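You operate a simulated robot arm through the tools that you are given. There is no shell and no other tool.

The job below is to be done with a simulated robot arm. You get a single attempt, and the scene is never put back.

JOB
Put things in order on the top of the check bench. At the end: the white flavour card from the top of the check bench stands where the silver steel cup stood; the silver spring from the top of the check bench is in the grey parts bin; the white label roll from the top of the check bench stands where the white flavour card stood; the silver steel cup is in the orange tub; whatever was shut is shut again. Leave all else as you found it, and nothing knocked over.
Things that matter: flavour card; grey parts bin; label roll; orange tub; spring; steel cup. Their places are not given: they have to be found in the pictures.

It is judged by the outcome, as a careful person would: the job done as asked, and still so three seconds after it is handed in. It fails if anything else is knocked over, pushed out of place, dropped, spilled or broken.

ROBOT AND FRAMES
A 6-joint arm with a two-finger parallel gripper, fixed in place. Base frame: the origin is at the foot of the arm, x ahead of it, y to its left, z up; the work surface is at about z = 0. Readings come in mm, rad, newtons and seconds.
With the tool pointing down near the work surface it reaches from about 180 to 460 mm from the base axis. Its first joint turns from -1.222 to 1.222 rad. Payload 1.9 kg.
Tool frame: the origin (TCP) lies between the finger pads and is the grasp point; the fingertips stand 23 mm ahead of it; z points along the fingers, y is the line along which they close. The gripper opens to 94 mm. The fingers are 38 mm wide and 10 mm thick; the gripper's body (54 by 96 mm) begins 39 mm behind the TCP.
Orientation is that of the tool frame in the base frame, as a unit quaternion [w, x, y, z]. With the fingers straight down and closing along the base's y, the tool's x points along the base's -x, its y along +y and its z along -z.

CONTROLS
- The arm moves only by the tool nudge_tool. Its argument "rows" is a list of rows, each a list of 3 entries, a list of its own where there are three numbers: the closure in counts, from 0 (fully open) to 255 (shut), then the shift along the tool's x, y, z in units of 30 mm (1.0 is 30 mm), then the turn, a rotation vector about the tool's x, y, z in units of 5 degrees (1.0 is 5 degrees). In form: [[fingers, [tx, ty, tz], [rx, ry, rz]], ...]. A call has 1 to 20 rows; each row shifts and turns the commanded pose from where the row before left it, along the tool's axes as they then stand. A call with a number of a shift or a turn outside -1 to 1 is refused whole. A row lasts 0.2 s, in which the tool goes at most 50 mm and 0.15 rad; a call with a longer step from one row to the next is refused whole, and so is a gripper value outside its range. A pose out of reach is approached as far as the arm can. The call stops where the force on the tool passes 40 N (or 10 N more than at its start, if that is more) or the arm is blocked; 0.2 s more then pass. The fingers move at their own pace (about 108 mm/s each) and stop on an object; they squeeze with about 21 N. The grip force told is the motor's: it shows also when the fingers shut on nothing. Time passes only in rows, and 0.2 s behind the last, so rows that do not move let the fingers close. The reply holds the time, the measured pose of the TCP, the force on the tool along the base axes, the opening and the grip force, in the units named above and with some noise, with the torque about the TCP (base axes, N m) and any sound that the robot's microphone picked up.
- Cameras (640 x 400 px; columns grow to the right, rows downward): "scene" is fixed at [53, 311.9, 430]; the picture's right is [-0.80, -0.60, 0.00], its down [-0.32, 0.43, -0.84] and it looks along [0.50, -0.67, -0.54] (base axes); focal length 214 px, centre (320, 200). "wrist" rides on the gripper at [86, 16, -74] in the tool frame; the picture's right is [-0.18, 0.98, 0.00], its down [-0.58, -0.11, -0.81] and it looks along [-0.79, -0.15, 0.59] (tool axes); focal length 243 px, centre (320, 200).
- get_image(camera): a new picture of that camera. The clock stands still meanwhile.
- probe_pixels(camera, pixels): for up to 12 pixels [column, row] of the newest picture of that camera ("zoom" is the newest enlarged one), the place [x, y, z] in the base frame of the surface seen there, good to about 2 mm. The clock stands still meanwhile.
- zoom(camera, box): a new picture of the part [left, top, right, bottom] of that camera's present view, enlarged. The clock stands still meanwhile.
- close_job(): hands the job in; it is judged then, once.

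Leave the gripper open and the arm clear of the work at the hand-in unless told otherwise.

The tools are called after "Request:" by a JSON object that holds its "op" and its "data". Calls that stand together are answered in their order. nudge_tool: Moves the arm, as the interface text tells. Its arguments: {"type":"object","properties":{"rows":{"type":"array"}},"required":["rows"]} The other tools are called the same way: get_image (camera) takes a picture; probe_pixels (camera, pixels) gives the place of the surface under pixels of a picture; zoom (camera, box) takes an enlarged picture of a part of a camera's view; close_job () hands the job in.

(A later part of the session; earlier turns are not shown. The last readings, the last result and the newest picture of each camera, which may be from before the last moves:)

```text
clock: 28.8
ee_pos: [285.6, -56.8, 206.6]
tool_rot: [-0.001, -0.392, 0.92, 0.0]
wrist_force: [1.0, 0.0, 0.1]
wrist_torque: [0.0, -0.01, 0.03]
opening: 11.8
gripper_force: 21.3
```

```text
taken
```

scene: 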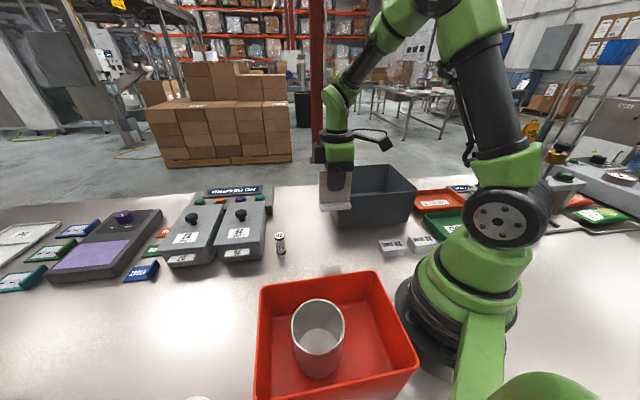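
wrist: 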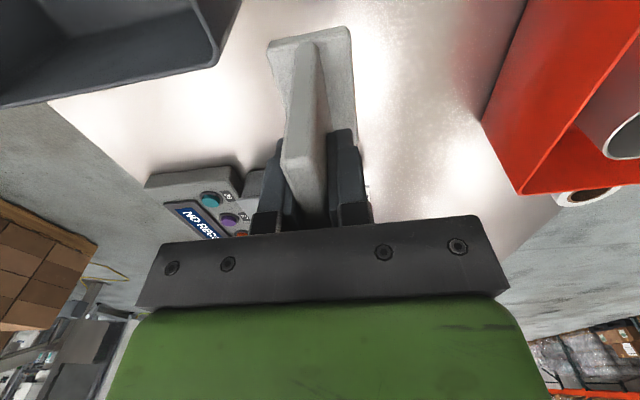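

The card hangs straight. I'll carry it in a straight line, high above everything, to the cup's old place.

Request:
{"op": "nudge_tool", "data": {"rows": [[255, [-0.323, 0.235, 0], [0, 0, 0]], [255, [-0.566, 0.412, 0], [0, 0, 0]], [255, [-0.808, 0.588, 0], [0, 0, 0]], [255, [-0.808, 0.588, 0], [0, 0, 0]], [255, [-0.808, 0.588, 0], [0, 0, 0]], [255, [-0.808, 0.588, 0], [0, 0, 0]], [255, [-0.808, 0.588, 0], [0, 0, 0]], [255, [-0.808, 0.588, 0], [0, 0, 0]], [255, [-0.808, 0.588, 0], [0, 0, 0]], [255, [-0.808, 0.588, 0], [0, 0, 0]], [255, [-0.485, 0.353, 0], [0, 0, 0]], [255, [-0.242, 0.176, 0], [0, 0, 0]], [255, [0, 0, 0], [0, 0, 0]]]}}

Request:
{"op": "get_image", "data": {"camera": "scene"}}

Request:
{"op": "get_image", "data": {"camera": "wrist"}}

```text
clock: 31.6
ee_pos: [325.6, 240.9, 205.0]
tool_rot: [-0.001, -0.391, 0.92, 0.0]
wrist_force: [-0.4, 0.2, -1.3]
wrist_torque: [-0.01, 0.02, -0.02]
opening: 11.5
gripper_force: 21.1
```

```text
taken
```

scene: 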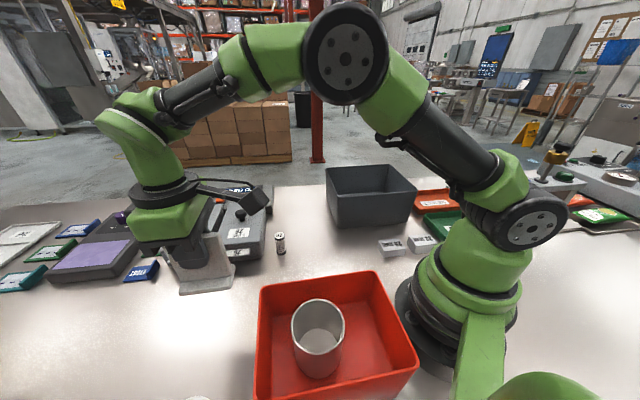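

```text
taken
```

wrist: 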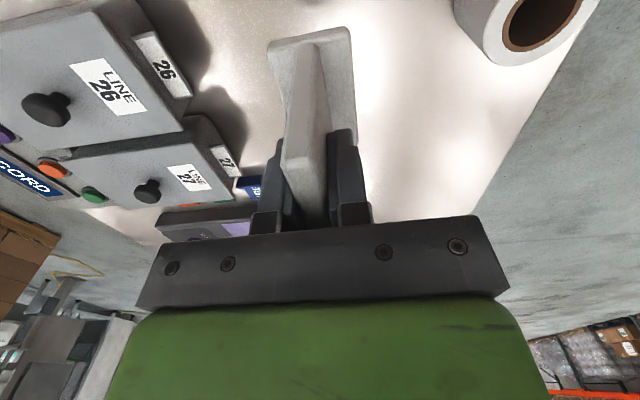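

The card is above the cup's old place. I'll lower it to about 6 mm above the bench.

Request:
{"op": "nudge_tool", "data": {"rows": [[255, [0, 0, 0.3], [0, 0, 0]], [255, [0, 0, 0.6], [0, 0, 0]], [255, [0, 0, 0.7], [0, 0, 0]], [255, [0, 0, 0.7], [0, 0, 0]], [255, [0, 0, 0.7], [0, 0, 0]], [255, [0, 0, 0.6], [0, 0, 0]], [255, [0, 0, 0.4], [0, 0, 0]], [255, [0, 0, 0.2], [0, 0, 0]], [255, [0, 0, 0], [0, 0, 0]]]}}

```text
clock: 33.6
ee_pos: [324.9, 240.5, 80.5]
tool_rot: [-0.001, -0.393, 0.92, -0.001]
wrist_force: [0.2, -0.9, 0.0]
wrist_torque: [0.01, 0.05, -0.01]
opening: 11.3
gripper_force: 20.7
```

Request:
{"op": "nudge_tool", "data": {"rows": [[255, [0, 0, 0.1], [0, 0, 0]], [255, [0, 0, 0.07], [0, 0, 0]], [255, [0, 0, 0.05], [0, 0, 0]], [255, [0, 0, 0], [0, 0, 0]]]}}

```text
clock: 34.6
ee_pos: [325.5, 241.2, 72.8]
tool_rot: [0.0, -0.392, 0.92, 0.0]
wrist_force: [0.1, 0.0, -0.4]
wrist_torque: [-0.03, -0.01, -0.03]
opening: 11.6
gripper_force: 21.4
```

No contact yet at 72.8. One millimetre more at a time.

Request:
{"op": "nudge_tool", "data": {"rows": [[255, [0, 0, 0.04], [0, 0, 0]], [255, [0, 0, 0], [0, 0, 0]]]}}

```text
clock: 35.2
ee_pos: [325.7, 240.6, 71.5]
tool_rot: [-0.001, -0.393, 0.92, 0.0]
wrist_force: [0.1, 0.0, -1.5]
wrist_torque: [-0.02, 0.04, 0.03]
opening: 11.4
gripper_force: 21.2
```

Request:
{"op": "nudge_tool", "data": {"rows": [[255, [0, 0, 0.03], [0, 0, 0]], [255, [0, 0, 0], [0, 0, 0]]]}}

Request:
{"op": "zoom", "data": {"camera": "scene", "box": [150, 230, 310, 350]}}

```text
clock: 35.8
ee_pos: [326.0, 240.1, 71.3]
tool_rot: [0.0, -0.392, 0.92, 0.0]
wrist_force: [-4.4, -2.4, 16.4]
wrist_torque: [-0.06, 0.08, 0.0]
opening: 11.9
gripper_force: 21.1
```

```text
3.33 times, centred on (230, 290) of scene
```

zoom: 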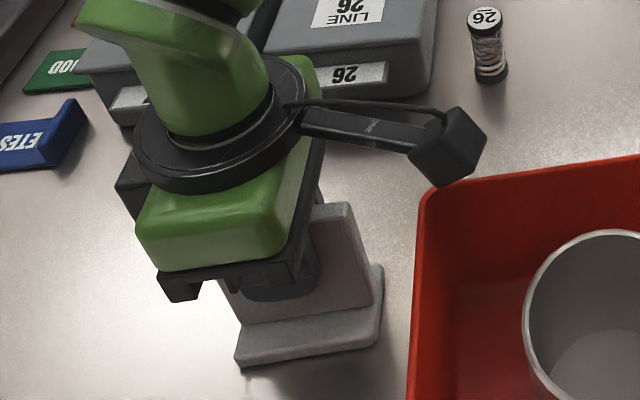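

The foot touched the bench (16 N up). I'll open to 50 mm and rise straight up.

Request:
{"op": "nudge_tool", "data": {"rows": [[200, [0, 0, -0.02], [0, 0, 0]], [119, [0, 0, 0], [0, 0, 0]], [119, [0, 0, 0], [0, 0, 0]], [119, [0, 0, -0.3], [0, 0, 0]], [119, [0, 0, -0.6], [0, 0, 0]], [119, [0, 0, -0.8], [0, 0, 0]], [119, [0, 0, -0.8], [0, 0, 0]], [119, [0, 0, -0.8], [0, 0, 0]], [119, [0, 0, -0.5], [0, 0, 0]], [119, [0, 0, 0], [0, 0, 0]]]}}

Request:
{"op": "get_image", "data": {"camera": "scene"}}

Request:
{"op": "get_image", "data": {"camera": "wrist"}}

```text
clock: 38.0
ee_pos: [325.8, 237.7, 186.8]
tool_rot: [-0.001, -0.392, 0.92, 0.0]
wrist_force: [-0.4, 0.1, -0.4]
wrist_torque: [0.02, -0.01, -0.02]
opening: 50.2
gripper_force: 0.0
```

```text
taken
```

scene: 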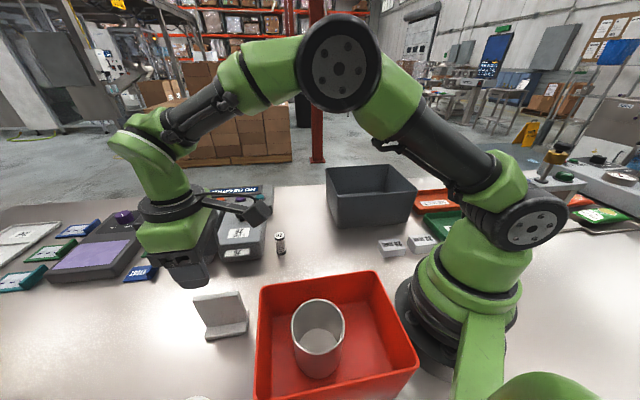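

```text
taken
```

wrist: 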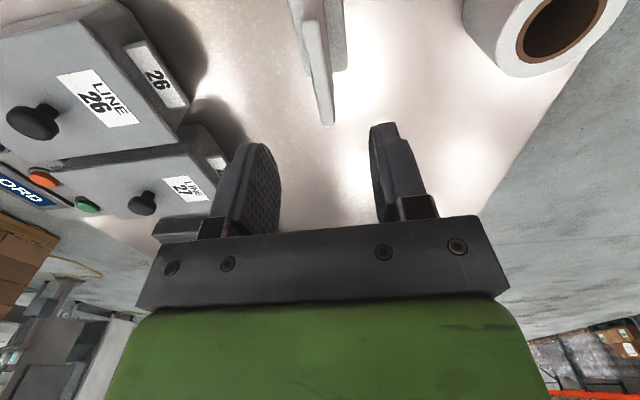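

The card stands at the cup's old place. Next is the roll. To keep the camera housing off the tub's rim I'll turn to yaw 0°, open fully, and move above the roll at (213,349).

Request:
{"op": "nudge_tool", "data": {"rows": [[60, [0, 0, -0.4], [0, 0, 0.924]], [0, [0, 0, 0], [0, 0, 0.924]], [0, [0, 0, 0], [0, 0, 0.924]], [0, [0, 0, 0], [0, 0, 0.924]], [0, [0, 0, 0], [0, 0, 0.924]], [0, [0, 0, 0], [0, 0, 0.924]], [0, [0, 0, 0], [0, 0, 0.924]], [0, [0, 0, 0], [0, 0, 0.924]], [0, [0, 0, 0], [0, 0, 0.924]], [0, [0, 0, 0], [0, 0, 0.924]], [0, [0.754, 0.74, 0], [0, 0, 0]], [0, [0.754, 0.74, 0], [0, 0, 0]], [0, [0.754, 0.74, 0], [0, 0, 0]], [0, [0.754, 0.74, 0], [0, 0, 0]], [0, [0.754, 0.74, 0], [0, 0, 0]], [0, [0, 0, 0], [0, 0, 0]]]}}

Request:
{"op": "get_image", "data": {"camera": "wrist"}}

Request:
{"op": "get_image", "data": {"camera": "scene"}}

```text
clock: 41.4
ee_pos: [211.6, 351.0, 198.9]
tool_rot: [-0.002, 0.001, 1.0, -0.001]
wrist_force: [0.2, 0.4, 0.1]
wrist_torque: [-0.02, 0.01, -0.01]
opening: 94.2
gripper_force: 0.0
```

```text
taken
```

wrist: 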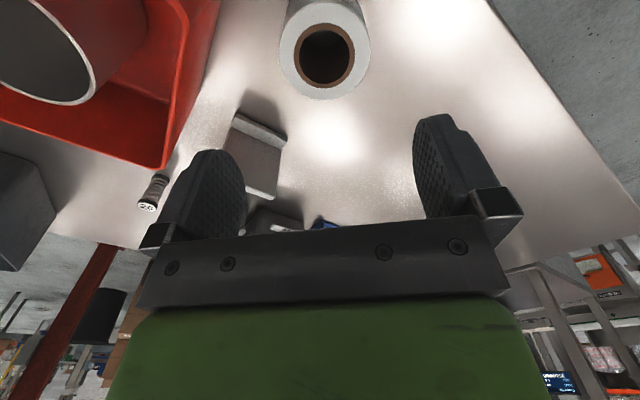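

```text
taken
```

scene: 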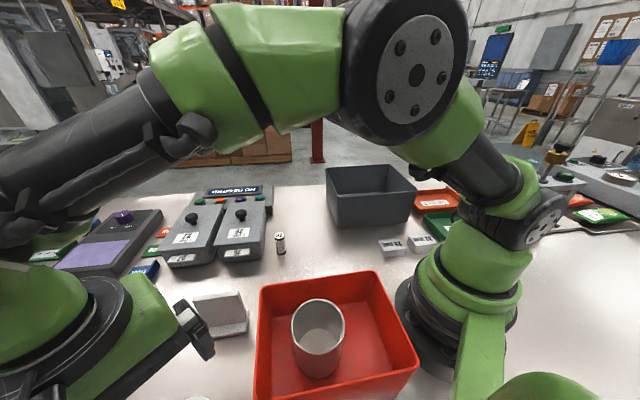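

I'm above the roll. I'll re-measure its top ring from here: it's at about (325,50) in the wrist view.

Request:
{"op": "zoom", "data": {"camera": "wrist", "box": [240, 0, 400, 110]}}

Request:
{"op": "zoom", "data": {"camera": "scene", "box": [0, 240, 260, 400]}}

```text
3.64 times, centred on (320, 55) of wrist
```

zoom: 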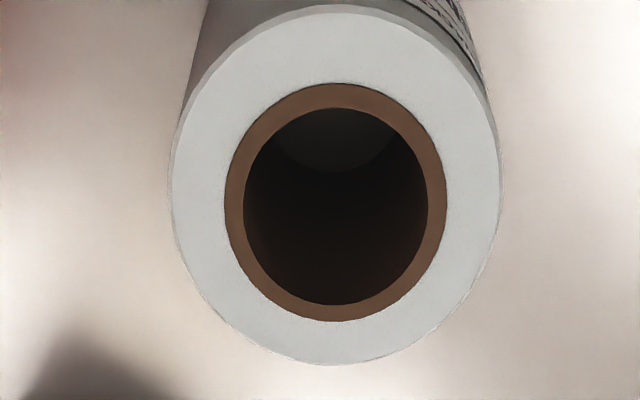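

```text
2.46 times, centred on (130, 320) of scene
```

zoom: 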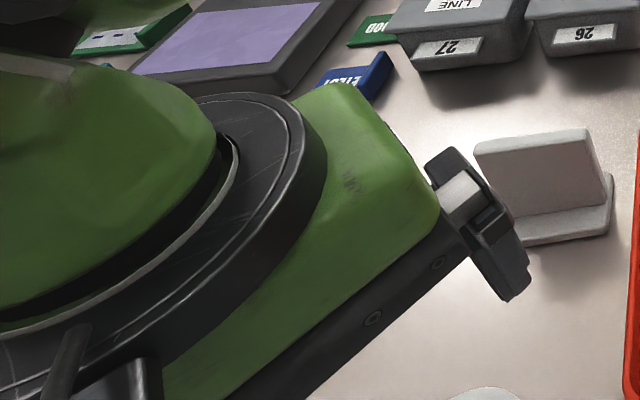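

Request:
{"op": "probe_pixels", "data": {"camera": "wrist", "pixels": [[282.5, 46.8], [366.5, 46.8], [322.7, 97.5], [293.5, 87], [352, 87], [322.7, 4.5], [292, 20], [355, 20], [301, 53], [344, 53], [324, 30], [324, 87]]}}

```text
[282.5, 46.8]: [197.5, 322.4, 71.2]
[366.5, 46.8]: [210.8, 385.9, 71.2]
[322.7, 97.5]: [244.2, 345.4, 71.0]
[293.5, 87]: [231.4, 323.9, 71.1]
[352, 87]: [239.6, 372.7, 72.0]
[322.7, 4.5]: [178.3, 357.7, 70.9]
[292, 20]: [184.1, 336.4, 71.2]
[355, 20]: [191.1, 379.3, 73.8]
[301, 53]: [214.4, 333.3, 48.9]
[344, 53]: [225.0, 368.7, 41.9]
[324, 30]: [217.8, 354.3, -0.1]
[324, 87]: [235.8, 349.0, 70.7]
```

The roll's centre is (212,352.4), about 67 mm across and 71 mm high. I'll lower to just above it.

Request:
{"op": "nudge_tool", "data": {"rows": [[0, [-0.01, 0.04, 0.5], [0, 0, 0]], [0, [0, 0, 0.9], [0, 0, 0]], [0, [0, 0, 0.9], [0, 0, 0]], [0, [0, 0, 0.6], [0, 0, 0]], [0, [0, 0, 0.3], [0, 0, 0]], [0, [0, 0, 0], [0, 0, 0]]]}}

Request:
{"op": "get_image", "data": {"camera": "wrist"}}

Request:
{"op": "get_image", "data": {"camera": "scene"}}

```text
clock: 42.8
ee_pos: [213.5, 350.4, 101.6]
tool_rot: [-0.001, 0.0, 1.0, 0.0]
wrist_force: [0.4, 0.3, 0.3]
wrist_torque: [0.01, 0.01, 0.01]
opening: 93.9
gripper_force: 0.0
```

```text
taken
```

wrist: 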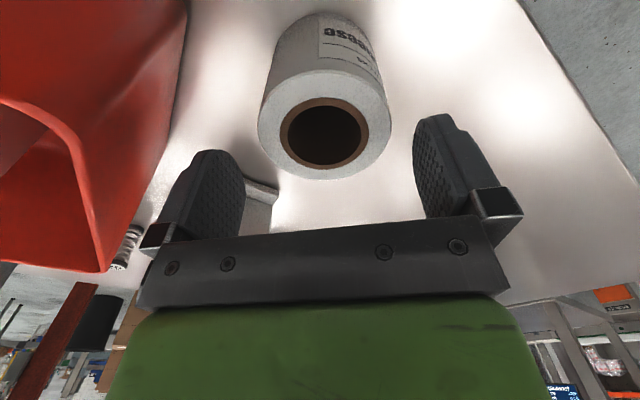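

```text
taken
```

scene: 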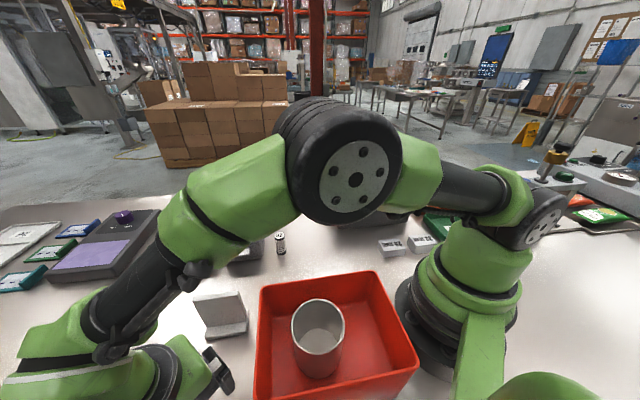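

Aligned. I'll descend over the roll to z≈50.

Request:
{"op": "nudge_tool", "data": {"rows": [[0, [0, 0.02, 0.5], [0, 0, 0]], [0, [0, 0, 0.5], [0, 0, 0]], [0, [0, 0, 0.5], [0, 0, 0]], [0, [0, 0, 0.22], [0, 0, 0]], [0, [0, 0, 0], [0, 0, 0]]]}}

Request:
{"op": "get_image", "data": {"camera": "wrist"}}

Request:
{"op": "get_image", "data": {"camera": "scene"}}

```text
clock: 44.0
ee_pos: [214.2, 352.6, 50.6]
tool_rot: [0.0, 0.0, 1.0, 0.0]
wrist_force: [-0.1, 0.6, -0.3]
wrist_torque: [0.04, 0.01, 0.02]
opening: 94.1
gripper_force: 0.1
```

```text
taken
```

wrist: 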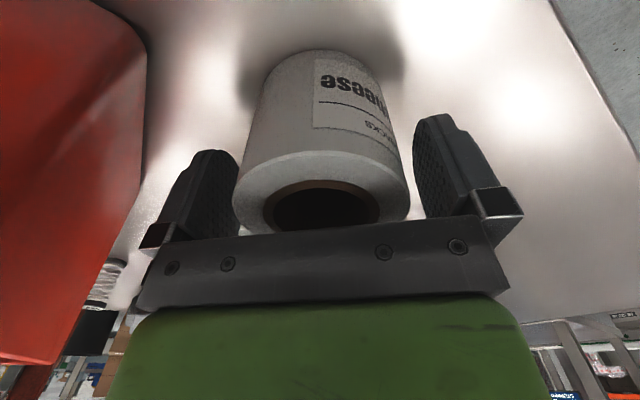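

```text
taken
```

scene: 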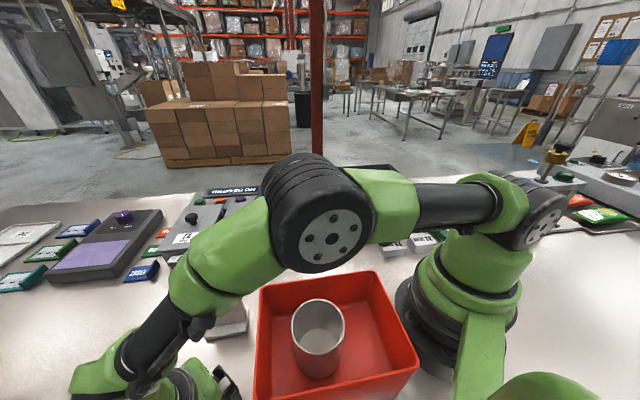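

The roll sits between the fingers. I'll close on it.

Request:
{"op": "nudge_tool", "data": {"rows": [[100, [0, 0, 0], [0, 0, 0]], [255, [0, 0, 0], [0, 0, 0]], [255, [0, 0, 0], [0, 0, 0]]]}}

```text
clock: 44.8
ee_pos: [213.3, 353.0, 51.0]
tool_rot: [-0.001, 0.0, 1.0, -0.001]
wrist_force: [0.3, -0.3, -0.1]
wrist_torque: [0.0, -0.04, -0.02]
opening: 70.3
gripper_force: 21.4
```

It holds the roll at 70.3 mm. I'll lift it by 145 mm and check.

Request:
{"op": "nudge_tool", "data": {"rows": [[255, [0, 0, -0.1], [0, 0, 0]], [255, [0, 0, -0.3], [0, 0, 0]], [255, [0, 0, -0.6], [0, 0, 0]], [255, [0, 0, -0.8], [0, 0, 0]], [255, [0, 0, -0.8], [0, 0, 0]], [255, [0, 0, -0.8], [0, 0, 0]], [255, [0, 0, -0.8], [0, 0, 0]], [255, [0, 0, -0.5], [0, 0, 0]], [255, [0, 0, -0.13], [0, 0, 0]], [255, [0, 0, 0], [0, 0, 0]]]}}

Request:
{"op": "get_image", "data": {"camera": "wrist"}}

```text
clock: 47.0
ee_pos: [213.2, 354.5, 194.8]
tool_rot: [-0.002, 0.001, 1.0, 0.0]
wrist_force: [0.3, -0.1, -2.4]
wrist_torque: [-0.01, 0.03, -0.05]
opening: 70.2
gripper_force: 21.0
```

```text
taken
```

wrist: 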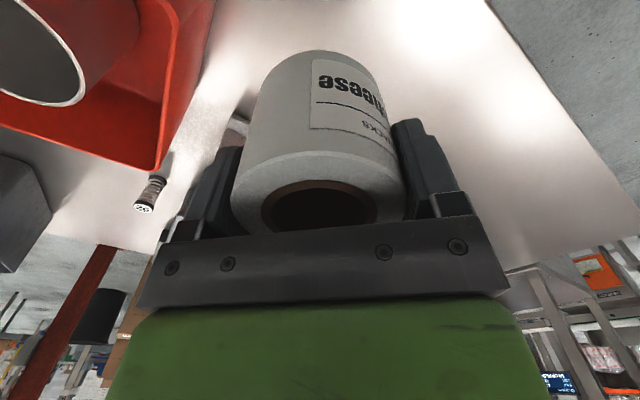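

The roll is held steady. I'll carry it to the card's old place, high above the tub's edge.

Request:
{"op": "nudge_tool", "data": {"rows": [[255, [-0.068, -0.392, 0], [0, 0, 0]], [255, [-0.118, -0.686, 0], [0, 0, 0]], [255, [-0.169, -0.98, 0], [0, 0, 0]], [255, [-0.169, -0.98, 0], [0, 0, 0]], [255, [-0.169, -0.98, 0], [0, 0, 0]], [255, [-0.169, -0.98, 0], [0, 0, 0]], [255, [-0.169, -0.98, 0], [0, 0, 0]], [255, [-0.169, -0.98, 0], [0, 0, 0]], [255, [-0.169, -0.98, 0], [0, 0, 0]], [255, [-0.169, -0.98, 0], [0, 0, 0]], [255, [-0.169, -0.98, 0], [0, 0, 0]], [255, [-0.169, -0.98, 0], [0, 0, 0]], [255, [-0.169, -0.98, 0], [0, 0, 0]], [255, [-0.169, -0.98, 0], [0, 0, 0]], [255, [-0.101, -0.588, 0], [0, 0, 0]], [255, [-0.051, -0.294, 0], [0, 0, 0]], [255, [0, 0, 0], [0, 0, 0]]]}}

Request:
{"op": "nudge_tool", "data": {"rows": [[255, [0, 0, 0], [0, 0, 0.9]], [255, [0, 0, 0], [0, 0, 0.9]], [255, [0, 0, 0], [0, 0, 0.9]], [255, [0, 0, 0], [0, 0, 0.9]], [255, [0, 0, 0], [0, 0, 0.9]], [255, [0, 0, 0], [0, 0, 0.9]], [255, [0, 0, 0], [0, 0, 0.9]], [255, [0, 0, 0], [0, 0, 0.9]], [255, [0, 0, 0], [0, 0, 0.9]], [255, [0, 0, 0], [0, 0, 0.9]], [255, [0, 0, 0], [0, 0, 0]]]}}

Request:
{"op": "get_image", "data": {"camera": "wrist"}}

Request:
{"op": "get_image", "data": {"camera": "scene"}}

```text
clock: 50.6
ee_pos: [285.3, -57.6, 196.8]
tool_rot: [0.0, 0.0, 1.0, 0.0]
wrist_force: [0.1, 0.4, -1.8]
wrist_torque: [0.0, 0.03, -0.04]
opening: 70.3
gripper_force: 21.5
```

```text
clock: 53.0
ee_pos: [283.9, -57.7, 197.2]
tool_rot: [-0.001, 0.384, 0.923, -0.001]
wrist_force: [0.6, 0.8, -2.4]
wrist_torque: [0.01, -0.01, 0.01]
opening: 70.2
gripper_force: 20.9
```

```text
taken
```

wrist: 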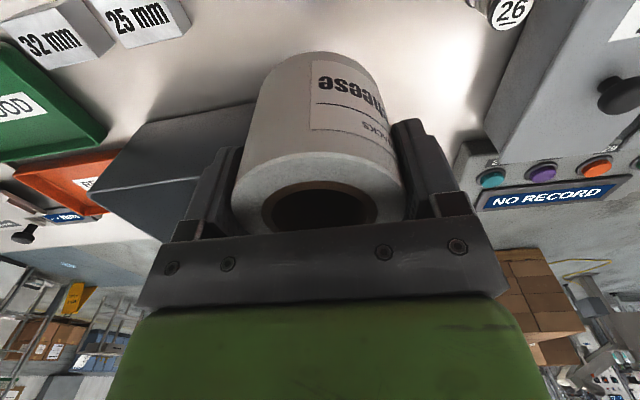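

```text
taken
```

scene: 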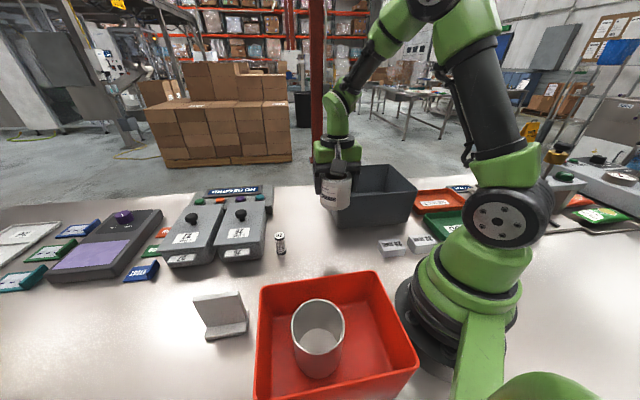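

The roll is above the card's old place, with the fingers now closing parallel to the bin's wall. I'll lower to about 6 mm above the bench.

Request:
{"op": "nudge_tool", "data": {"rows": [[255, [0, 0, 0.3], [0, 0, 0]], [255, [0, 0, 0.6], [0, 0, 0]], [255, [0, 0, 0.8], [0, 0, 0]], [255, [0, 0, 0.8], [0, 0, 0]], [255, [0, 0, 0.8], [0, 0, 0]], [255, [0, 0, 0.7], [0, 0, 0]], [255, [0, 0, 0.4], [0, 0, 0]], [255, [0, 0, 0.2], [0, 0, 0]], [255, [0, 0, 0], [0, 0, 0]]]}}

Request:
{"op": "get_image", "data": {"camera": "scene"}}

```text
clock: 55.0
ee_pos: [285.2, -57.7, 58.0]
tool_rot: [0.0, 0.383, 0.924, -0.001]
wrist_force: [0.4, 0.5, -2.2]
wrist_torque: [0.0, 0.02, -0.05]
opening: 70.1
gripper_force: 20.8
```

```text
taken
```

scene: 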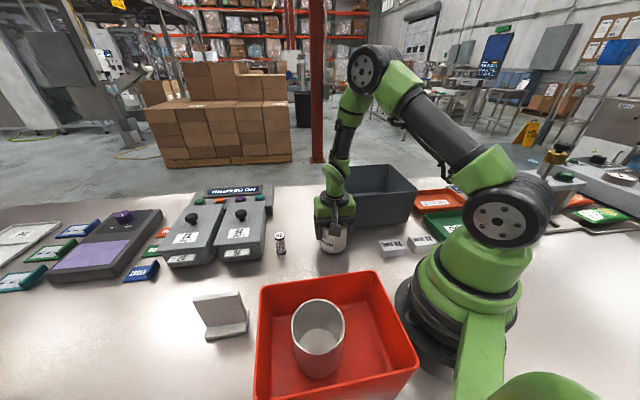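

Request:
{"op": "nudge_tool", "data": {"rows": [[255, [0, 0, 0.1], [0, 0, 0]], [255, [0, 0, 0.07], [0, 0, 0]], [255, [0, 0, 0.04], [0, 0, 0]], [255, [0, 0, 0], [0, 0, 0]]]}}

```text
clock: 56.0
ee_pos: [283.0, -59.1, 52.1]
tool_rot: [-0.001, 0.383, 0.924, -0.001]
wrist_force: [0.1, 0.6, -2.0]
wrist_torque: [-0.02, 0.0, -0.02]
opening: 70.2
gripper_force: 20.9
```

No contact yet. I'll go on in 1 mm steps.

Request:
{"op": "nudge_tool", "data": {"rows": [[255, [0, 0, 0.035], [0, 0, 0]], [255, [0, 0, 0], [0, 0, 0]]]}}

```text
clock: 56.6
ee_pos: [283.2, -58.6, 49.9]
tool_rot: [-0.001, 0.383, 0.924, 0.0]
wrist_force: [-1.3, 1.4, 2.7]
wrist_torque: [0.23, -0.08, 0.05]
opening: 70.2
gripper_force: 20.7
```

The vertical force turned from -2.0 to +2.7 N, so the roll rests on the bench. I'll open to 84 mm and rise.

Request:
{"op": "nudge_tool", "data": {"rows": [[50, [0, 0, 0], [0, 0, 0]], [27, [0, 0, 0], [0, 0, 0]], [27, [0, 0, 0], [0, 0, 0]], [27, [0, 0, -0.3], [0, 0, 0]], [27, [0, 0, -0.6], [0, 0, 0]], [27, [0, 0, -0.8], [0, 0, 0]], [27, [0, 0, -0.9], [0, 0, 0]], [27, [0, 0, -0.9], [0, 0, 0]], [27, [0, 0, -0.9], [0, 0, 0]], [27, [0, 0, 0], [0, 0, 0]]]}}

Request:
{"op": "get_image", "data": {"camera": "scene"}}

Request:
{"op": "get_image", "data": {"camera": "wrist"}}

```text
clock: 58.8
ee_pos: [282.8, -58.1, 184.3]
tool_rot: [0.0, 0.383, 0.924, -0.001]
wrist_force: [0.0, 0.0, -0.5]
wrist_torque: [0.0, -0.01, -0.02]
opening: 83.7
gripper_force: 0.1
```

```text
taken
```

scene: 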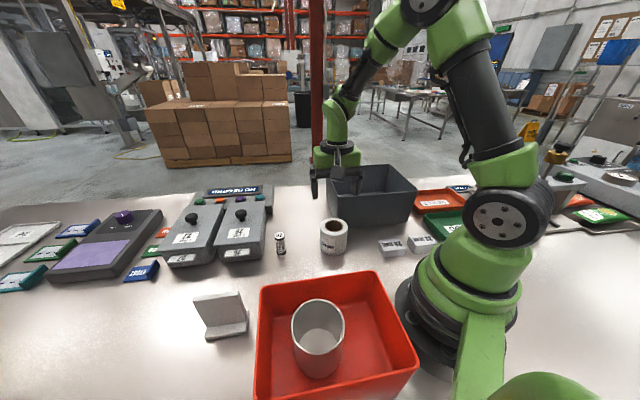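

```text
taken
```

wrist: 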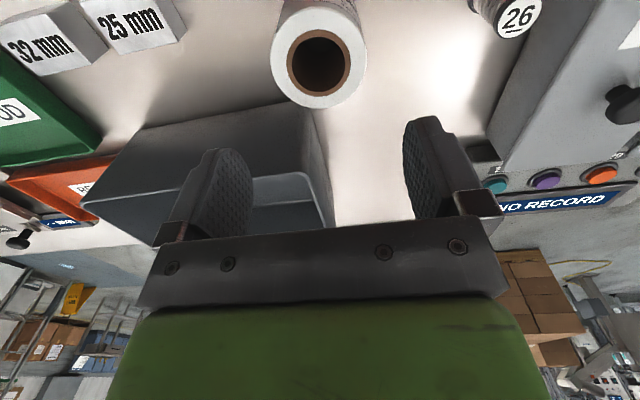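

The roll stands where the card stood. Last is the spring at about (377,49). I'll rise, turn to yaw 46° so that the gripper's narrow side faces the LINE 26 box, and set the opening to about 55 mm.

Request:
{"op": "nudge_tool", "data": {"rows": [[106, [0, 0, -0.8], [0, 0, -0.958]], [106, [0, 0, -0.73], [0, 0, -0.958]], [106, [0, 0, 0], [0, 0, -0.958]], [106, [0, 0, 0], [0, 0, -0.958]], [106, [0, 0, 0], [0, 0, -0.958]], [106, [0, 0, 0], [0, 0, -0.958]], [106, [0, 0, 0], [0, 0, -0.958]], [106, [0, 0, 0], [0, 0, -0.958]], [106, [0, 0, 0], [0, 0, -0.958]], [106, [0, 0, 0], [0, 0, -0.958]], [106, [0, 0, 0], [0, 0, -0.958]], [106, [0, 0, 0], [0, 0, -0.958]], [106, [0, 0, 0], [0, 0, -0.958]], [106, [0, 0, 0], [0, 0, -0.958]], [106, [0, 0, 0], [0, 0, -0.958]], [106, [0, 0, 0], [0, 0, -0.958]], [106, [0, 0, 0], [0, 0, -0.958]], [106, [0, 0, 0], [0, 0, -0.958]], [106, [0, 0, 0], [0, 0, -0.958]], [106, [0, 0, 0], [0, 0, 0]]]}}

Request:
{"op": "nudge_tool", "data": {"rows": [[106, [-0.6, 0.04, 0], [0, 0, 0]], [106, [-0.8, 0.04, 0], [0, 0, 0]], [106, [-0.8, 0.04, 0], [0, 0, 0]], [106, [-0.6, 0.04, 0], [0, 0, 0]], [106, [-0.39, 0.04, 0], [0, 0, 0]], [106, [0, 0, 0], [0, 0, 0]]]}}

Request:
{"op": "get_image", "data": {"camera": "wrist"}}

Request:
{"op": "get_image", "data": {"camera": "scene"}}

```text
clock: 63.0
ee_pos: [284.3, -58.6, 228.5]
tool_rot: [-0.001, -0.391, 0.92, 0.0]
wrist_force: [0.1, -1.1, 0.2]
wrist_torque: [0.01, 0.0, -0.01]
opening: 54.7
gripper_force: 0.1
```

```text
clock: 64.4
ee_pos: [345.9, 15.7, 227.2]
tool_rot: [-0.001, -0.391, 0.92, -0.001]
wrist_force: [0.1, 0.9, 0.0]
wrist_torque: [0.02, 0.02, -0.01]
opening: 54.8
gripper_force: 0.0
```

```text
taken
```

wrist: 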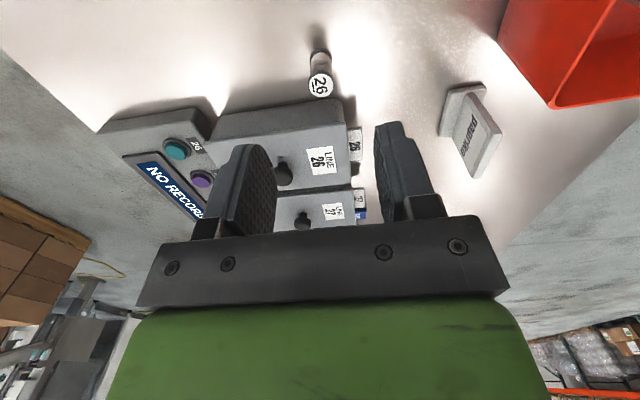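

```text
taken
```

scene: 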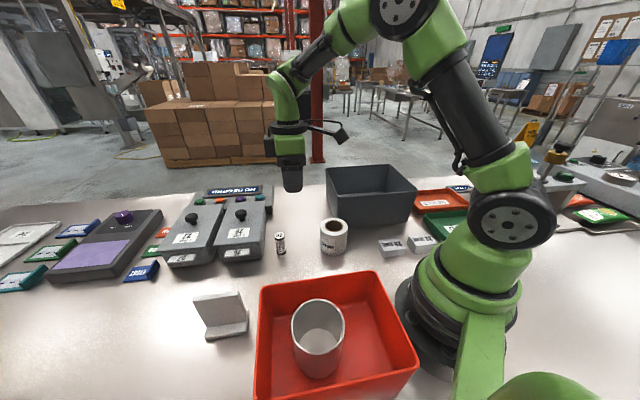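

The spring shows at about (320,75) in the wrist view, close beside the LINE 26 box. I'll zoom in and probe it and the box's edge.

Request:
{"op": "zoom", "data": {"camera": "wrist", "box": [260, 35, 380, 110]}}

```text
5.33 times, centred on (320, 72) of wrist
```

zoom: 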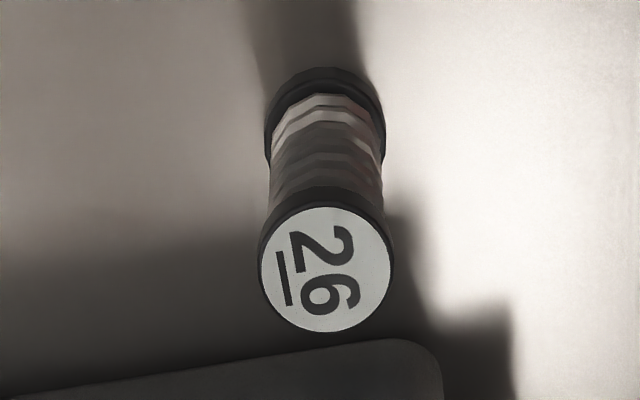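

Request:
{"op": "probe_pixels", "data": {"camera": "zoom", "pixels": [[326, 269], [264, 270], [386, 270], [326, 213], [326, 326], [325, 90], [270, 140], [383, 140], [350, 345], [100, 385], [420, 355], [440, 390]]}}

Request:
{"op": "probe_pixels", "data": {"camera": "wrist", "pixels": [[215, 120], [340, 103], [330, 125], [285, 165], [350, 150], [240, 130], [340, 180], [250, 110], [283, 180], [300, 135]]}}

```text
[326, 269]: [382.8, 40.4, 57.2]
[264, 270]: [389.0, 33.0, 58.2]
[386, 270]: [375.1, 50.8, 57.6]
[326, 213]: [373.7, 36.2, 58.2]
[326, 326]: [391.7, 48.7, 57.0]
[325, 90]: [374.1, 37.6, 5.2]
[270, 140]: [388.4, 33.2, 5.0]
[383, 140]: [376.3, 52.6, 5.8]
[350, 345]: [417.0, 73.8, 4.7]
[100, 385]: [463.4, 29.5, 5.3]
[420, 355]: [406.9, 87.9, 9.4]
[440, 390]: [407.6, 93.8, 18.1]
```

```text
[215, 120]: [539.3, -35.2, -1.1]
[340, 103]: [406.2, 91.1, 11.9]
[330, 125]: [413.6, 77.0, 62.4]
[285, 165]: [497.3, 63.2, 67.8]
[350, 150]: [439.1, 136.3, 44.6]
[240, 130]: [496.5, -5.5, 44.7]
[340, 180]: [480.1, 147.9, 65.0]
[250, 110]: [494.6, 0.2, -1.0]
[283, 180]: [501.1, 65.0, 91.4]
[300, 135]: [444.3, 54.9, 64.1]
```

The spring's centre is (382.3,42.3), about 23 mm across and 58 mm high, 47 mm from the box's side. I'll move above it and lower until the tips are just above its top.

Request:
{"op": "nudge_tool", "data": {"rows": [[106, [-0.74, -0.13, 0], [0, 0, 0]], [106, [-0.74, -0.13, 0], [0, 0, 0]], [106, [0, 0, 0.8], [0, 0, 0]], [106, [0, 0, 1], [0, 0, 0]], [106, [0, 0, 1], [0, 0, 0]], [106, [0, 0, 0.9], [0, 0, 0]], [106, [0, 0, 0.6], [0, 0, 0]], [106, [0, 0, 0.3], [0, 0, 0]], [106, [0, 0, 0], [0, 0, 0]]]}}

Request:
{"op": "get_image", "data": {"camera": "wrist"}}

Request:
{"op": "zoom", "data": {"camera": "scene", "box": [200, 150, 360, 270]}}

```text
clock: 66.4
ee_pos: [383.0, 40.5, 90.0]
tool_rot: [-0.001, -0.391, 0.92, 0.0]
wrist_force: [-0.2, -0.7, 0.2]
wrist_torque: [-0.01, 0.0, 0.02]
opening: 54.8
gripper_force: 0.1
```

```text
taken
```

wrist: 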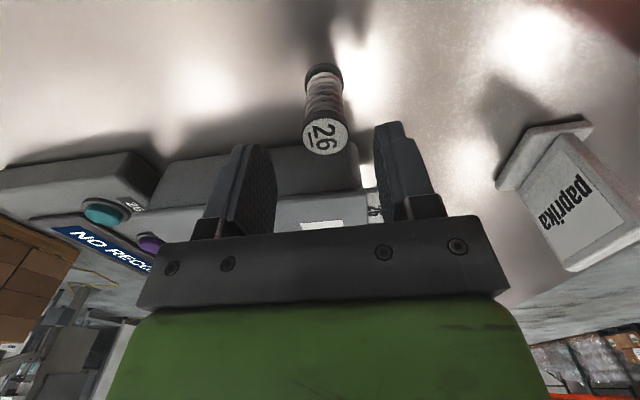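

```text
3.33 times, centred on (280, 210) of scene
```

zoom: 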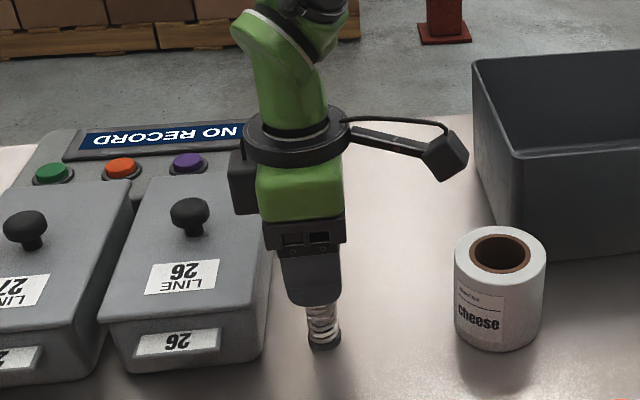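

There's a dark housing on the far side of the gripper, towards the LINE 26 box. I'll measure it before I go lower.

Request:
{"op": "probe_pixels", "data": {"camera": "zoom", "pixels": [[240, 160], [238, 180], [237, 205], [250, 212], [235, 155], [300, 200], [270, 245], [275, 205], [190, 210], [310, 290], [445, 155], [458, 178]]}}

Request:
{"op": "probe_pixels", "data": {"camera": "wrist", "pixels": [[320, 138], [304, 138], [346, 138], [322, 152], [325, 120]]}}

```text
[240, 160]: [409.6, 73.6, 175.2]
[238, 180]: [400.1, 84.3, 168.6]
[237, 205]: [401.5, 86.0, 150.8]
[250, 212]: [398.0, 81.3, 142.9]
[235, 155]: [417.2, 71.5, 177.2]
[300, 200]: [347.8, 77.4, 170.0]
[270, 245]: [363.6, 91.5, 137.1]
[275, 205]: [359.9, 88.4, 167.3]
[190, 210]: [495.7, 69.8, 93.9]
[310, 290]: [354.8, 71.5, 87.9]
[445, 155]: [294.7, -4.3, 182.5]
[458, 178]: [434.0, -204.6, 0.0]
```

```text
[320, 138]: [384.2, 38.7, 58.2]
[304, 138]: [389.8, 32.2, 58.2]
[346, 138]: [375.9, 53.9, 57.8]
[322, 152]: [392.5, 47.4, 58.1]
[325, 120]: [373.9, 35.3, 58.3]
```

The housing's lowest point is 53 mm above the TCP, so at TCP z=38 it stays at about 91, well above the box's top (66) and off the knob. I'll descend around the spring.

Request:
{"op": "nudge_tool", "data": {"rows": [[106, [-0.02, 0.03, 0.5], [0, 0, 0]], [106, [0, 0, 0.5], [0, 0, 0]], [106, [0, 0, 0.5], [0, 0, 0]], [106, [0, 0, 0.23], [0, 0, 0]], [106, [0, 0, 0], [0, 0, 0]]]}}

Request:
{"op": "get_image", "data": {"camera": "wrist"}}

Request:
{"op": "zoom", "data": {"camera": "scene", "box": [200, 150, 360, 270]}}

```text
clock: 67.6
ee_pos: [382.4, 41.1, 38.4]
tool_rot: [0.0, -0.391, 0.92, 0.0]
wrist_force: [-0.1, -0.9, -0.4]
wrist_torque: [0.0, -0.03, -0.03]
opening: 54.7
gripper_force: 0.1
```

```text
taken
```

wrist: 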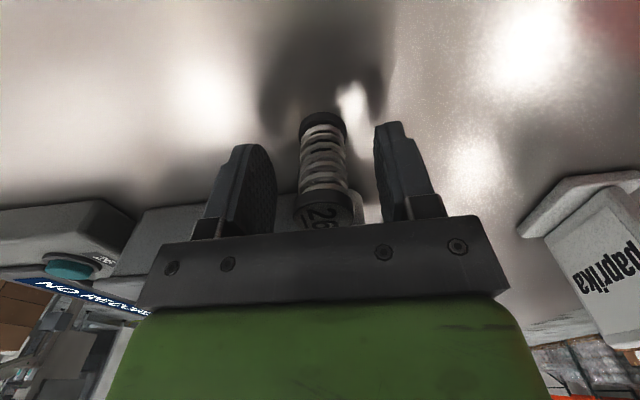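

```text
3.33 times, centred on (280, 210) of scene
```

zoom: 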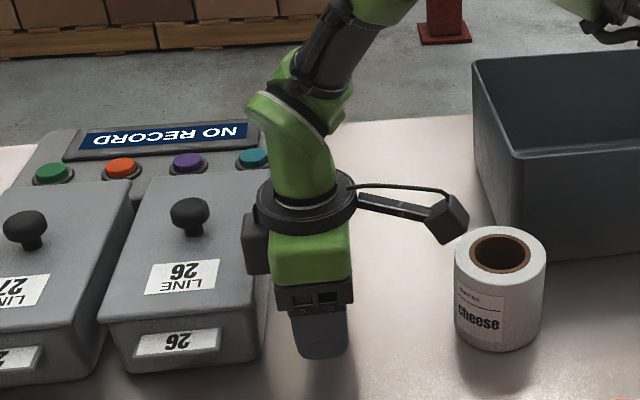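

The spring stands between the fingers. I'll close on it.

Request:
{"op": "nudge_tool", "data": {"rows": [[160, [0, 0, 0], [0, 0, 0]], [220, [0, 0, 0], [0, 0, 0]], [255, [0, 0, 0], [0, 0, 0]], [255, [0, 0, 0], [0, 0, 0]]]}}

Request:
{"op": "get_image", "data": {"camera": "wrist"}}

```text
clock: 68.6
ee_pos: [382.4, 41.3, 36.8]
tool_rot: [-0.001, -0.391, 0.921, -0.001]
wrist_force: [1.1, 0.0, 1.9]
wrist_torque: [0.02, 0.0, -0.02]
opening: 25.8
gripper_force: 20.9
```

```text
taken
```

wrist: 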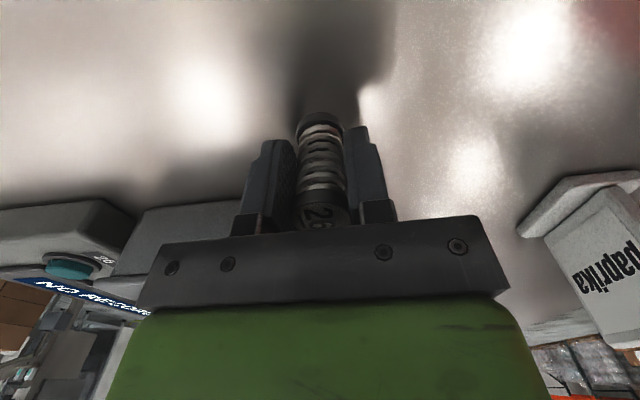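

It holds the spring at 25.8 mm. I'll lift it by 170 mm and turn back to yaw -44° up there.

Request:
{"op": "nudge_tool", "data": {"rows": [[255, [0, 0, -0.1], [0, 0, 0]], [255, [0, 0, -0.3], [0, 0, 0]], [255, [0, 0, -0.6], [0, 0, 0]], [255, [0, 0, -0.9], [0, 0, 0]], [255, [0, 0, -0.9], [0, 0, 0]], [255, [0, 0, -0.9], [0, 0, 0]], [255, [0, 0, -0.9], [0, 0, 0]], [255, [0, 0, -0.6], [0, 0, 0]], [255, [0, 0, -0.5], [0, 0, 0]], [255, [0, 0, 0], [0, 0, 0]]]}}

Request:
{"op": "nudge_tool", "data": {"rows": [[255, [0, 0, 0], [0, 0, 0.95]], [255, [0, 0, 0], [0, 0, 0.95]], [255, [0, 0, 0], [0, 0, 0.95]], [255, [0, 0, 0], [0, 0, 0.95]], [255, [0, 0, 0], [0, 0, 0.95]], [255, [0, 0, 0], [0, 0, 0.95]], [255, [0, 0, 0], [0, 0, 0.95]], [255, [0, 0, 0], [0, 0, 0.95]], [255, [0, 0, 0], [0, 0, 0.95]], [255, [0, 0, 0], [0, 0, 0.95]], [255, [0, 0, 0], [0, 0, 0.95]], [255, [0, 0, 0], [0, 0, 0.95]], [255, [0, 0, 0], [0, 0, 0.95]], [255, [0, 0, 0], [0, 0, 0.95]], [255, [0, 0, 0], [0, 0, 0.95]], [255, [0, 0, 0], [0, 0, 0.95]], [255, [0, 0, 0], [0, 0, 0.95]], [255, [0, 0, 0], [0, 0, 0.95]], [255, [0, 0, 0], [0, 0, 0.95]], [255, [0, 0, 0], [0, 0, 0]]]}}

Request:
{"op": "get_image", "data": {"camera": "wrist"}}

Request:
{"op": "get_image", "data": {"camera": "scene"}}

```text
clock: 70.8
ee_pos: [381.9, 43.7, 210.7]
tool_rot: [-0.001, -0.391, 0.92, 0.0]
wrist_force: [-0.9, 0.6, -0.6]
wrist_torque: [0.02, 0.0, 0.01]
opening: 25.9
gripper_force: 21.2
```

```text
clock: 75.0
ee_pos: [381.8, 42.3, 209.6]
tool_rot: [0.0, 0.377, 0.926, -0.001]
wrist_force: [0.3, 0.5, -0.7]
wrist_torque: [-0.04, 0.0, -0.01]
opening: 25.9
gripper_force: 20.7
```

```text
taken
```

wrist: 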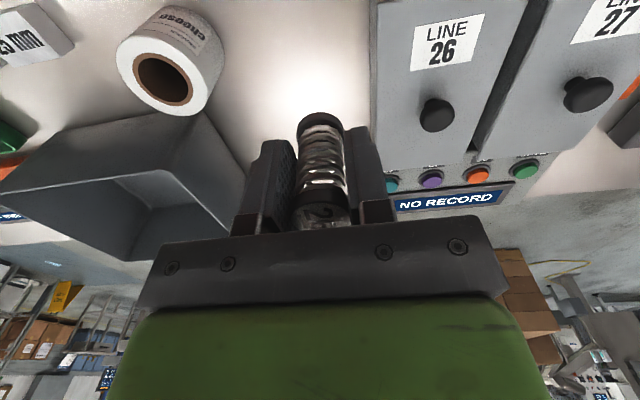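

```text
taken
```

scene: 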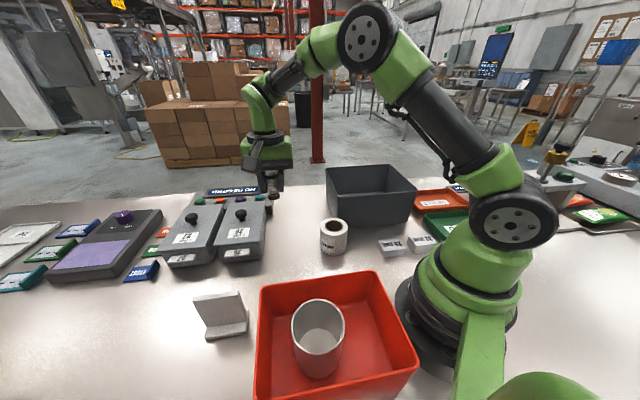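

The spring is held well. I'll move inboard to (250,-200) at z≈240, so that the wrist camera can look into the grey bin.

Request:
{"op": "nudge_tool", "data": {"rows": [[255, [-0.1, -0.36, -0.3], [0, 0, 0]], [255, [-0.2, -0.7, -0.3], [0, 0, 0]], [255, [-0.249, -0.885, -0.2], [0, 0, 0]], [255, [-0.249, -0.885, -0.2], [0, 0, 0]], [255, [-0.249, -0.885, 0], [0, 0, 0]], [255, [-0.249, -0.885, 0], [0, 0, 0]], [255, [-0.249, -0.885, 0], [0, 0, 0]], [255, [-0.249, -0.885, 0], [0, 0, 0]], [255, [-0.249, -0.885, 0], [0, 0, 0]], [255, [-0.249, -0.885, 0], [0, 0, 0]], [255, [-0.15, -0.5, 0], [0, 0, 0]], [255, [-0.05, -0.2, 0], [0, 0, 0]], [255, [0, 0, 0], [0, 0, 0]]]}}

Request:
{"op": "get_image", "data": {"camera": "wrist"}}

Request:
{"op": "get_image", "data": {"camera": "scene"}}

```text
clock: 77.8
ee_pos: [250.3, -201.0, 238.0]
tool_rot: [-0.001, 0.377, 0.926, 0.0]
wrist_force: [0.3, 0.1, -1.1]
wrist_torque: [-0.02, -0.01, 0.01]
opening: 25.8
gripper_force: 21.2
```

```text
taken
```

wrist: 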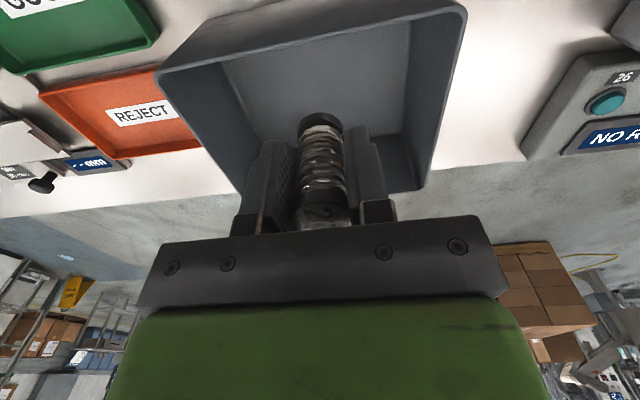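

```text
taken
```

scene: 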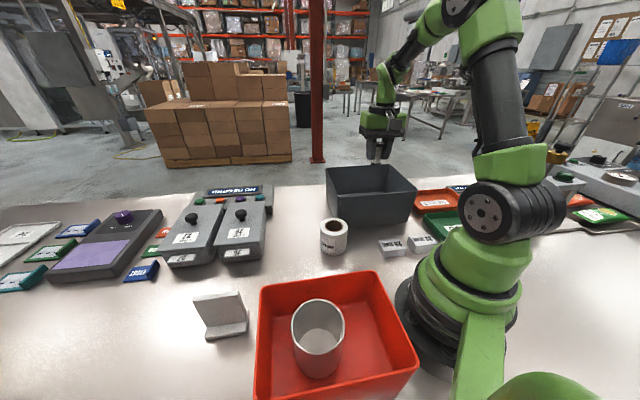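

Now I can see into the bin: it's empty. I'll probe its rim, walls and floor in the wrist view.

Request:
{"op": "probe_pixels", "data": {"camera": "wrist", "pixels": [[310, 40], [200, 56], [410, 18], [443, 100], [200, 130], [430, 160], [280, 60], [360, 60], [270, 100], [370, 100], [300, 80], [385, 115]]}}

Request:
{"op": "probe_pixels", "data": {"camera": "wrist", "pixels": [[463, 12], [160, 78], [425, 187], [240, 170], [235, 70], [265, 130], [400, 130], [320, 35], [395, 25], [415, 60], [380, 160], [260, 45]]}}

```text
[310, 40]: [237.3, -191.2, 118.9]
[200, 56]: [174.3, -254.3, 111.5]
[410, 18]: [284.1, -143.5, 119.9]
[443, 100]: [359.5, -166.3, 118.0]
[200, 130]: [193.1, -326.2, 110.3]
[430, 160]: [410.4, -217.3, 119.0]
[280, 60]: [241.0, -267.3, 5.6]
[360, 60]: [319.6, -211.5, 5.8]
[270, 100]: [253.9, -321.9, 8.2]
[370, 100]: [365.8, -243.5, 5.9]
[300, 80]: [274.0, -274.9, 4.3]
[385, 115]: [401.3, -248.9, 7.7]
```

```text
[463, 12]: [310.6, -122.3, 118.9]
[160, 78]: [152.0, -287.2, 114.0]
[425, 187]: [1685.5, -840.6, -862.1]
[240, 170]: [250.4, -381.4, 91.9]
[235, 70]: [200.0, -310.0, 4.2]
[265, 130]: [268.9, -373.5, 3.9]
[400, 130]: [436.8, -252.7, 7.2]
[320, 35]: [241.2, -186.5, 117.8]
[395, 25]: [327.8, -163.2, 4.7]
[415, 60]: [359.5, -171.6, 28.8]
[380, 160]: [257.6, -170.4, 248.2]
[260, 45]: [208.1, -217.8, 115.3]
```

The bin is empty, its floor is at z≈5, its rim at 119, and its inside spans about 185 × 225 mm. I'll position the spring at (319,-289), so both the camera housing and the gripper's other side clear the walls, first at z≈200.

Request:
{"op": "nudge_tool", "data": {"rows": [[255, [0, 0, 0.6], [0, 0, 0]], [255, [0, 0, 0.67], [0, 0, 0]], [255, [-0.4, -0.06, 0], [0, 0, 0]], [255, [-0.7, -0.09, 0], [0, 0, 0]], [255, [-0.8, -0.11, 0], [0, 0, 0]], [255, [-0.8, -0.11, 0], [0, 0, 0]], [255, [-0.6, -0.08, 0], [0, 0, 0]], [255, [-0.38, -0.05, 0], [0, 0, 0]], [255, [0, 0, 0], [0, 0, 0]]]}}

Request:
{"op": "get_image", "data": {"camera": "wrist"}}

Request:
{"op": "zoom", "data": {"camera": "scene", "box": [300, 90, 460, 240]}}

```text
clock: 79.8
ee_pos: [319.4, -286.9, 199.3]
tool_rot: [-0.001, 0.377, 0.926, -0.001]
wrist_force: [-0.7, -0.1, -0.6]
wrist_torque: [0.02, -0.02, 0.0]
opening: 25.9
gripper_force: 20.9
```

```text
taken
```

wrist: 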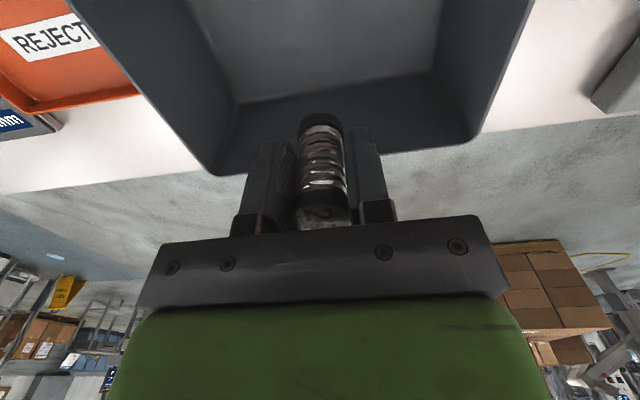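

```text
2.67 times, centred on (380, 165) of scene
```

zoom: 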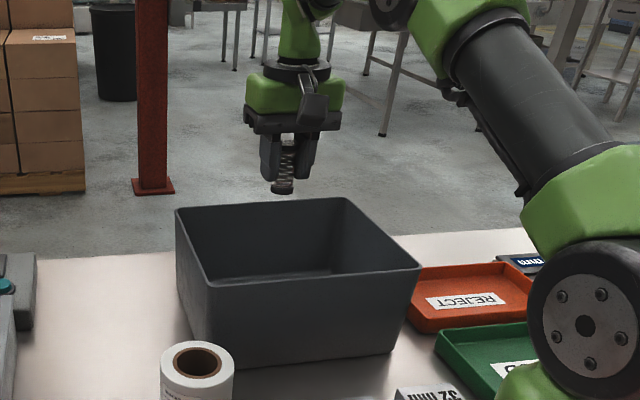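

I'll check the far wall's rim from here for clearance.

Request:
{"op": "probe_pixels", "data": {"camera": "wrist", "pixels": [[222, 171], [240, 170], [478, 140], [440, 145], [420, 149], [290, 100], [380, 85], [400, 120], [260, 130], [130, 60], [510, 60], [300, 50]]}}

```text
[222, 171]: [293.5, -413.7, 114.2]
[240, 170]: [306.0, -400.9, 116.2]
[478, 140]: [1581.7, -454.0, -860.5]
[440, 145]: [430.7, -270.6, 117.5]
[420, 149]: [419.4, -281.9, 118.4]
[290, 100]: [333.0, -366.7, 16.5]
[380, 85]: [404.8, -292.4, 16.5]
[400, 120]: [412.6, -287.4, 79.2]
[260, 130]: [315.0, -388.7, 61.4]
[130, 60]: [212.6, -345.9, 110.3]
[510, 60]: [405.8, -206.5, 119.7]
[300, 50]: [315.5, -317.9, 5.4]
```

The far inner wall is at 494 on my bin axis and the tool is at 429; I'll shift 4 mm outward to even out the margins (about 15 mm each side) and lower partway, to z≈100.

Request:
{"op": "nudge_tool", "data": {"rows": [[255, [-0.13, 0, 0.3], [0, 0, 0]], [255, [0, 0, 0.6], [0, 0, 0]], [255, [0, 0, 0.7], [0, 0, 0]], [255, [0, 0, 0.7], [0, 0, 0]], [255, [0, 0, 0.6], [0, 0, 0]], [255, [0, 0, 0.4], [0, 0, 0]], [255, [0, 0, 0], [0, 0, 0]]]}}

Request:
{"op": "get_image", "data": {"camera": "wrist"}}

Request:
{"op": "zoom", "data": {"camera": "scene", "box": [300, 90, 460, 240]}}

```text
clock: 81.4
ee_pos: [322.7, -292.2, 105.2]
tool_rot: [0.0, 0.377, 0.926, -0.001]
wrist_force: [-0.5, 0.1, 0.0]
wrist_torque: [0.02, 0.02, 0.0]
opening: 26.0
gripper_force: 21.1
```

```text
taken
```

wrist: 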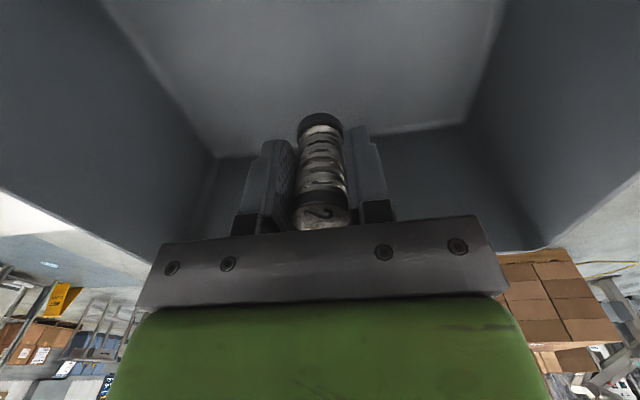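

```text
2.67 times, centred on (380, 165) of scene
```

zoom: 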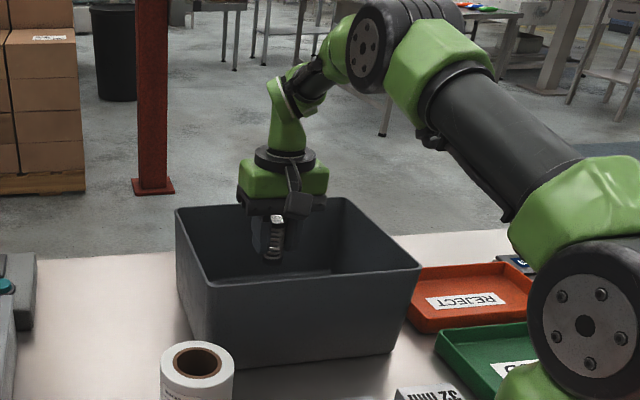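

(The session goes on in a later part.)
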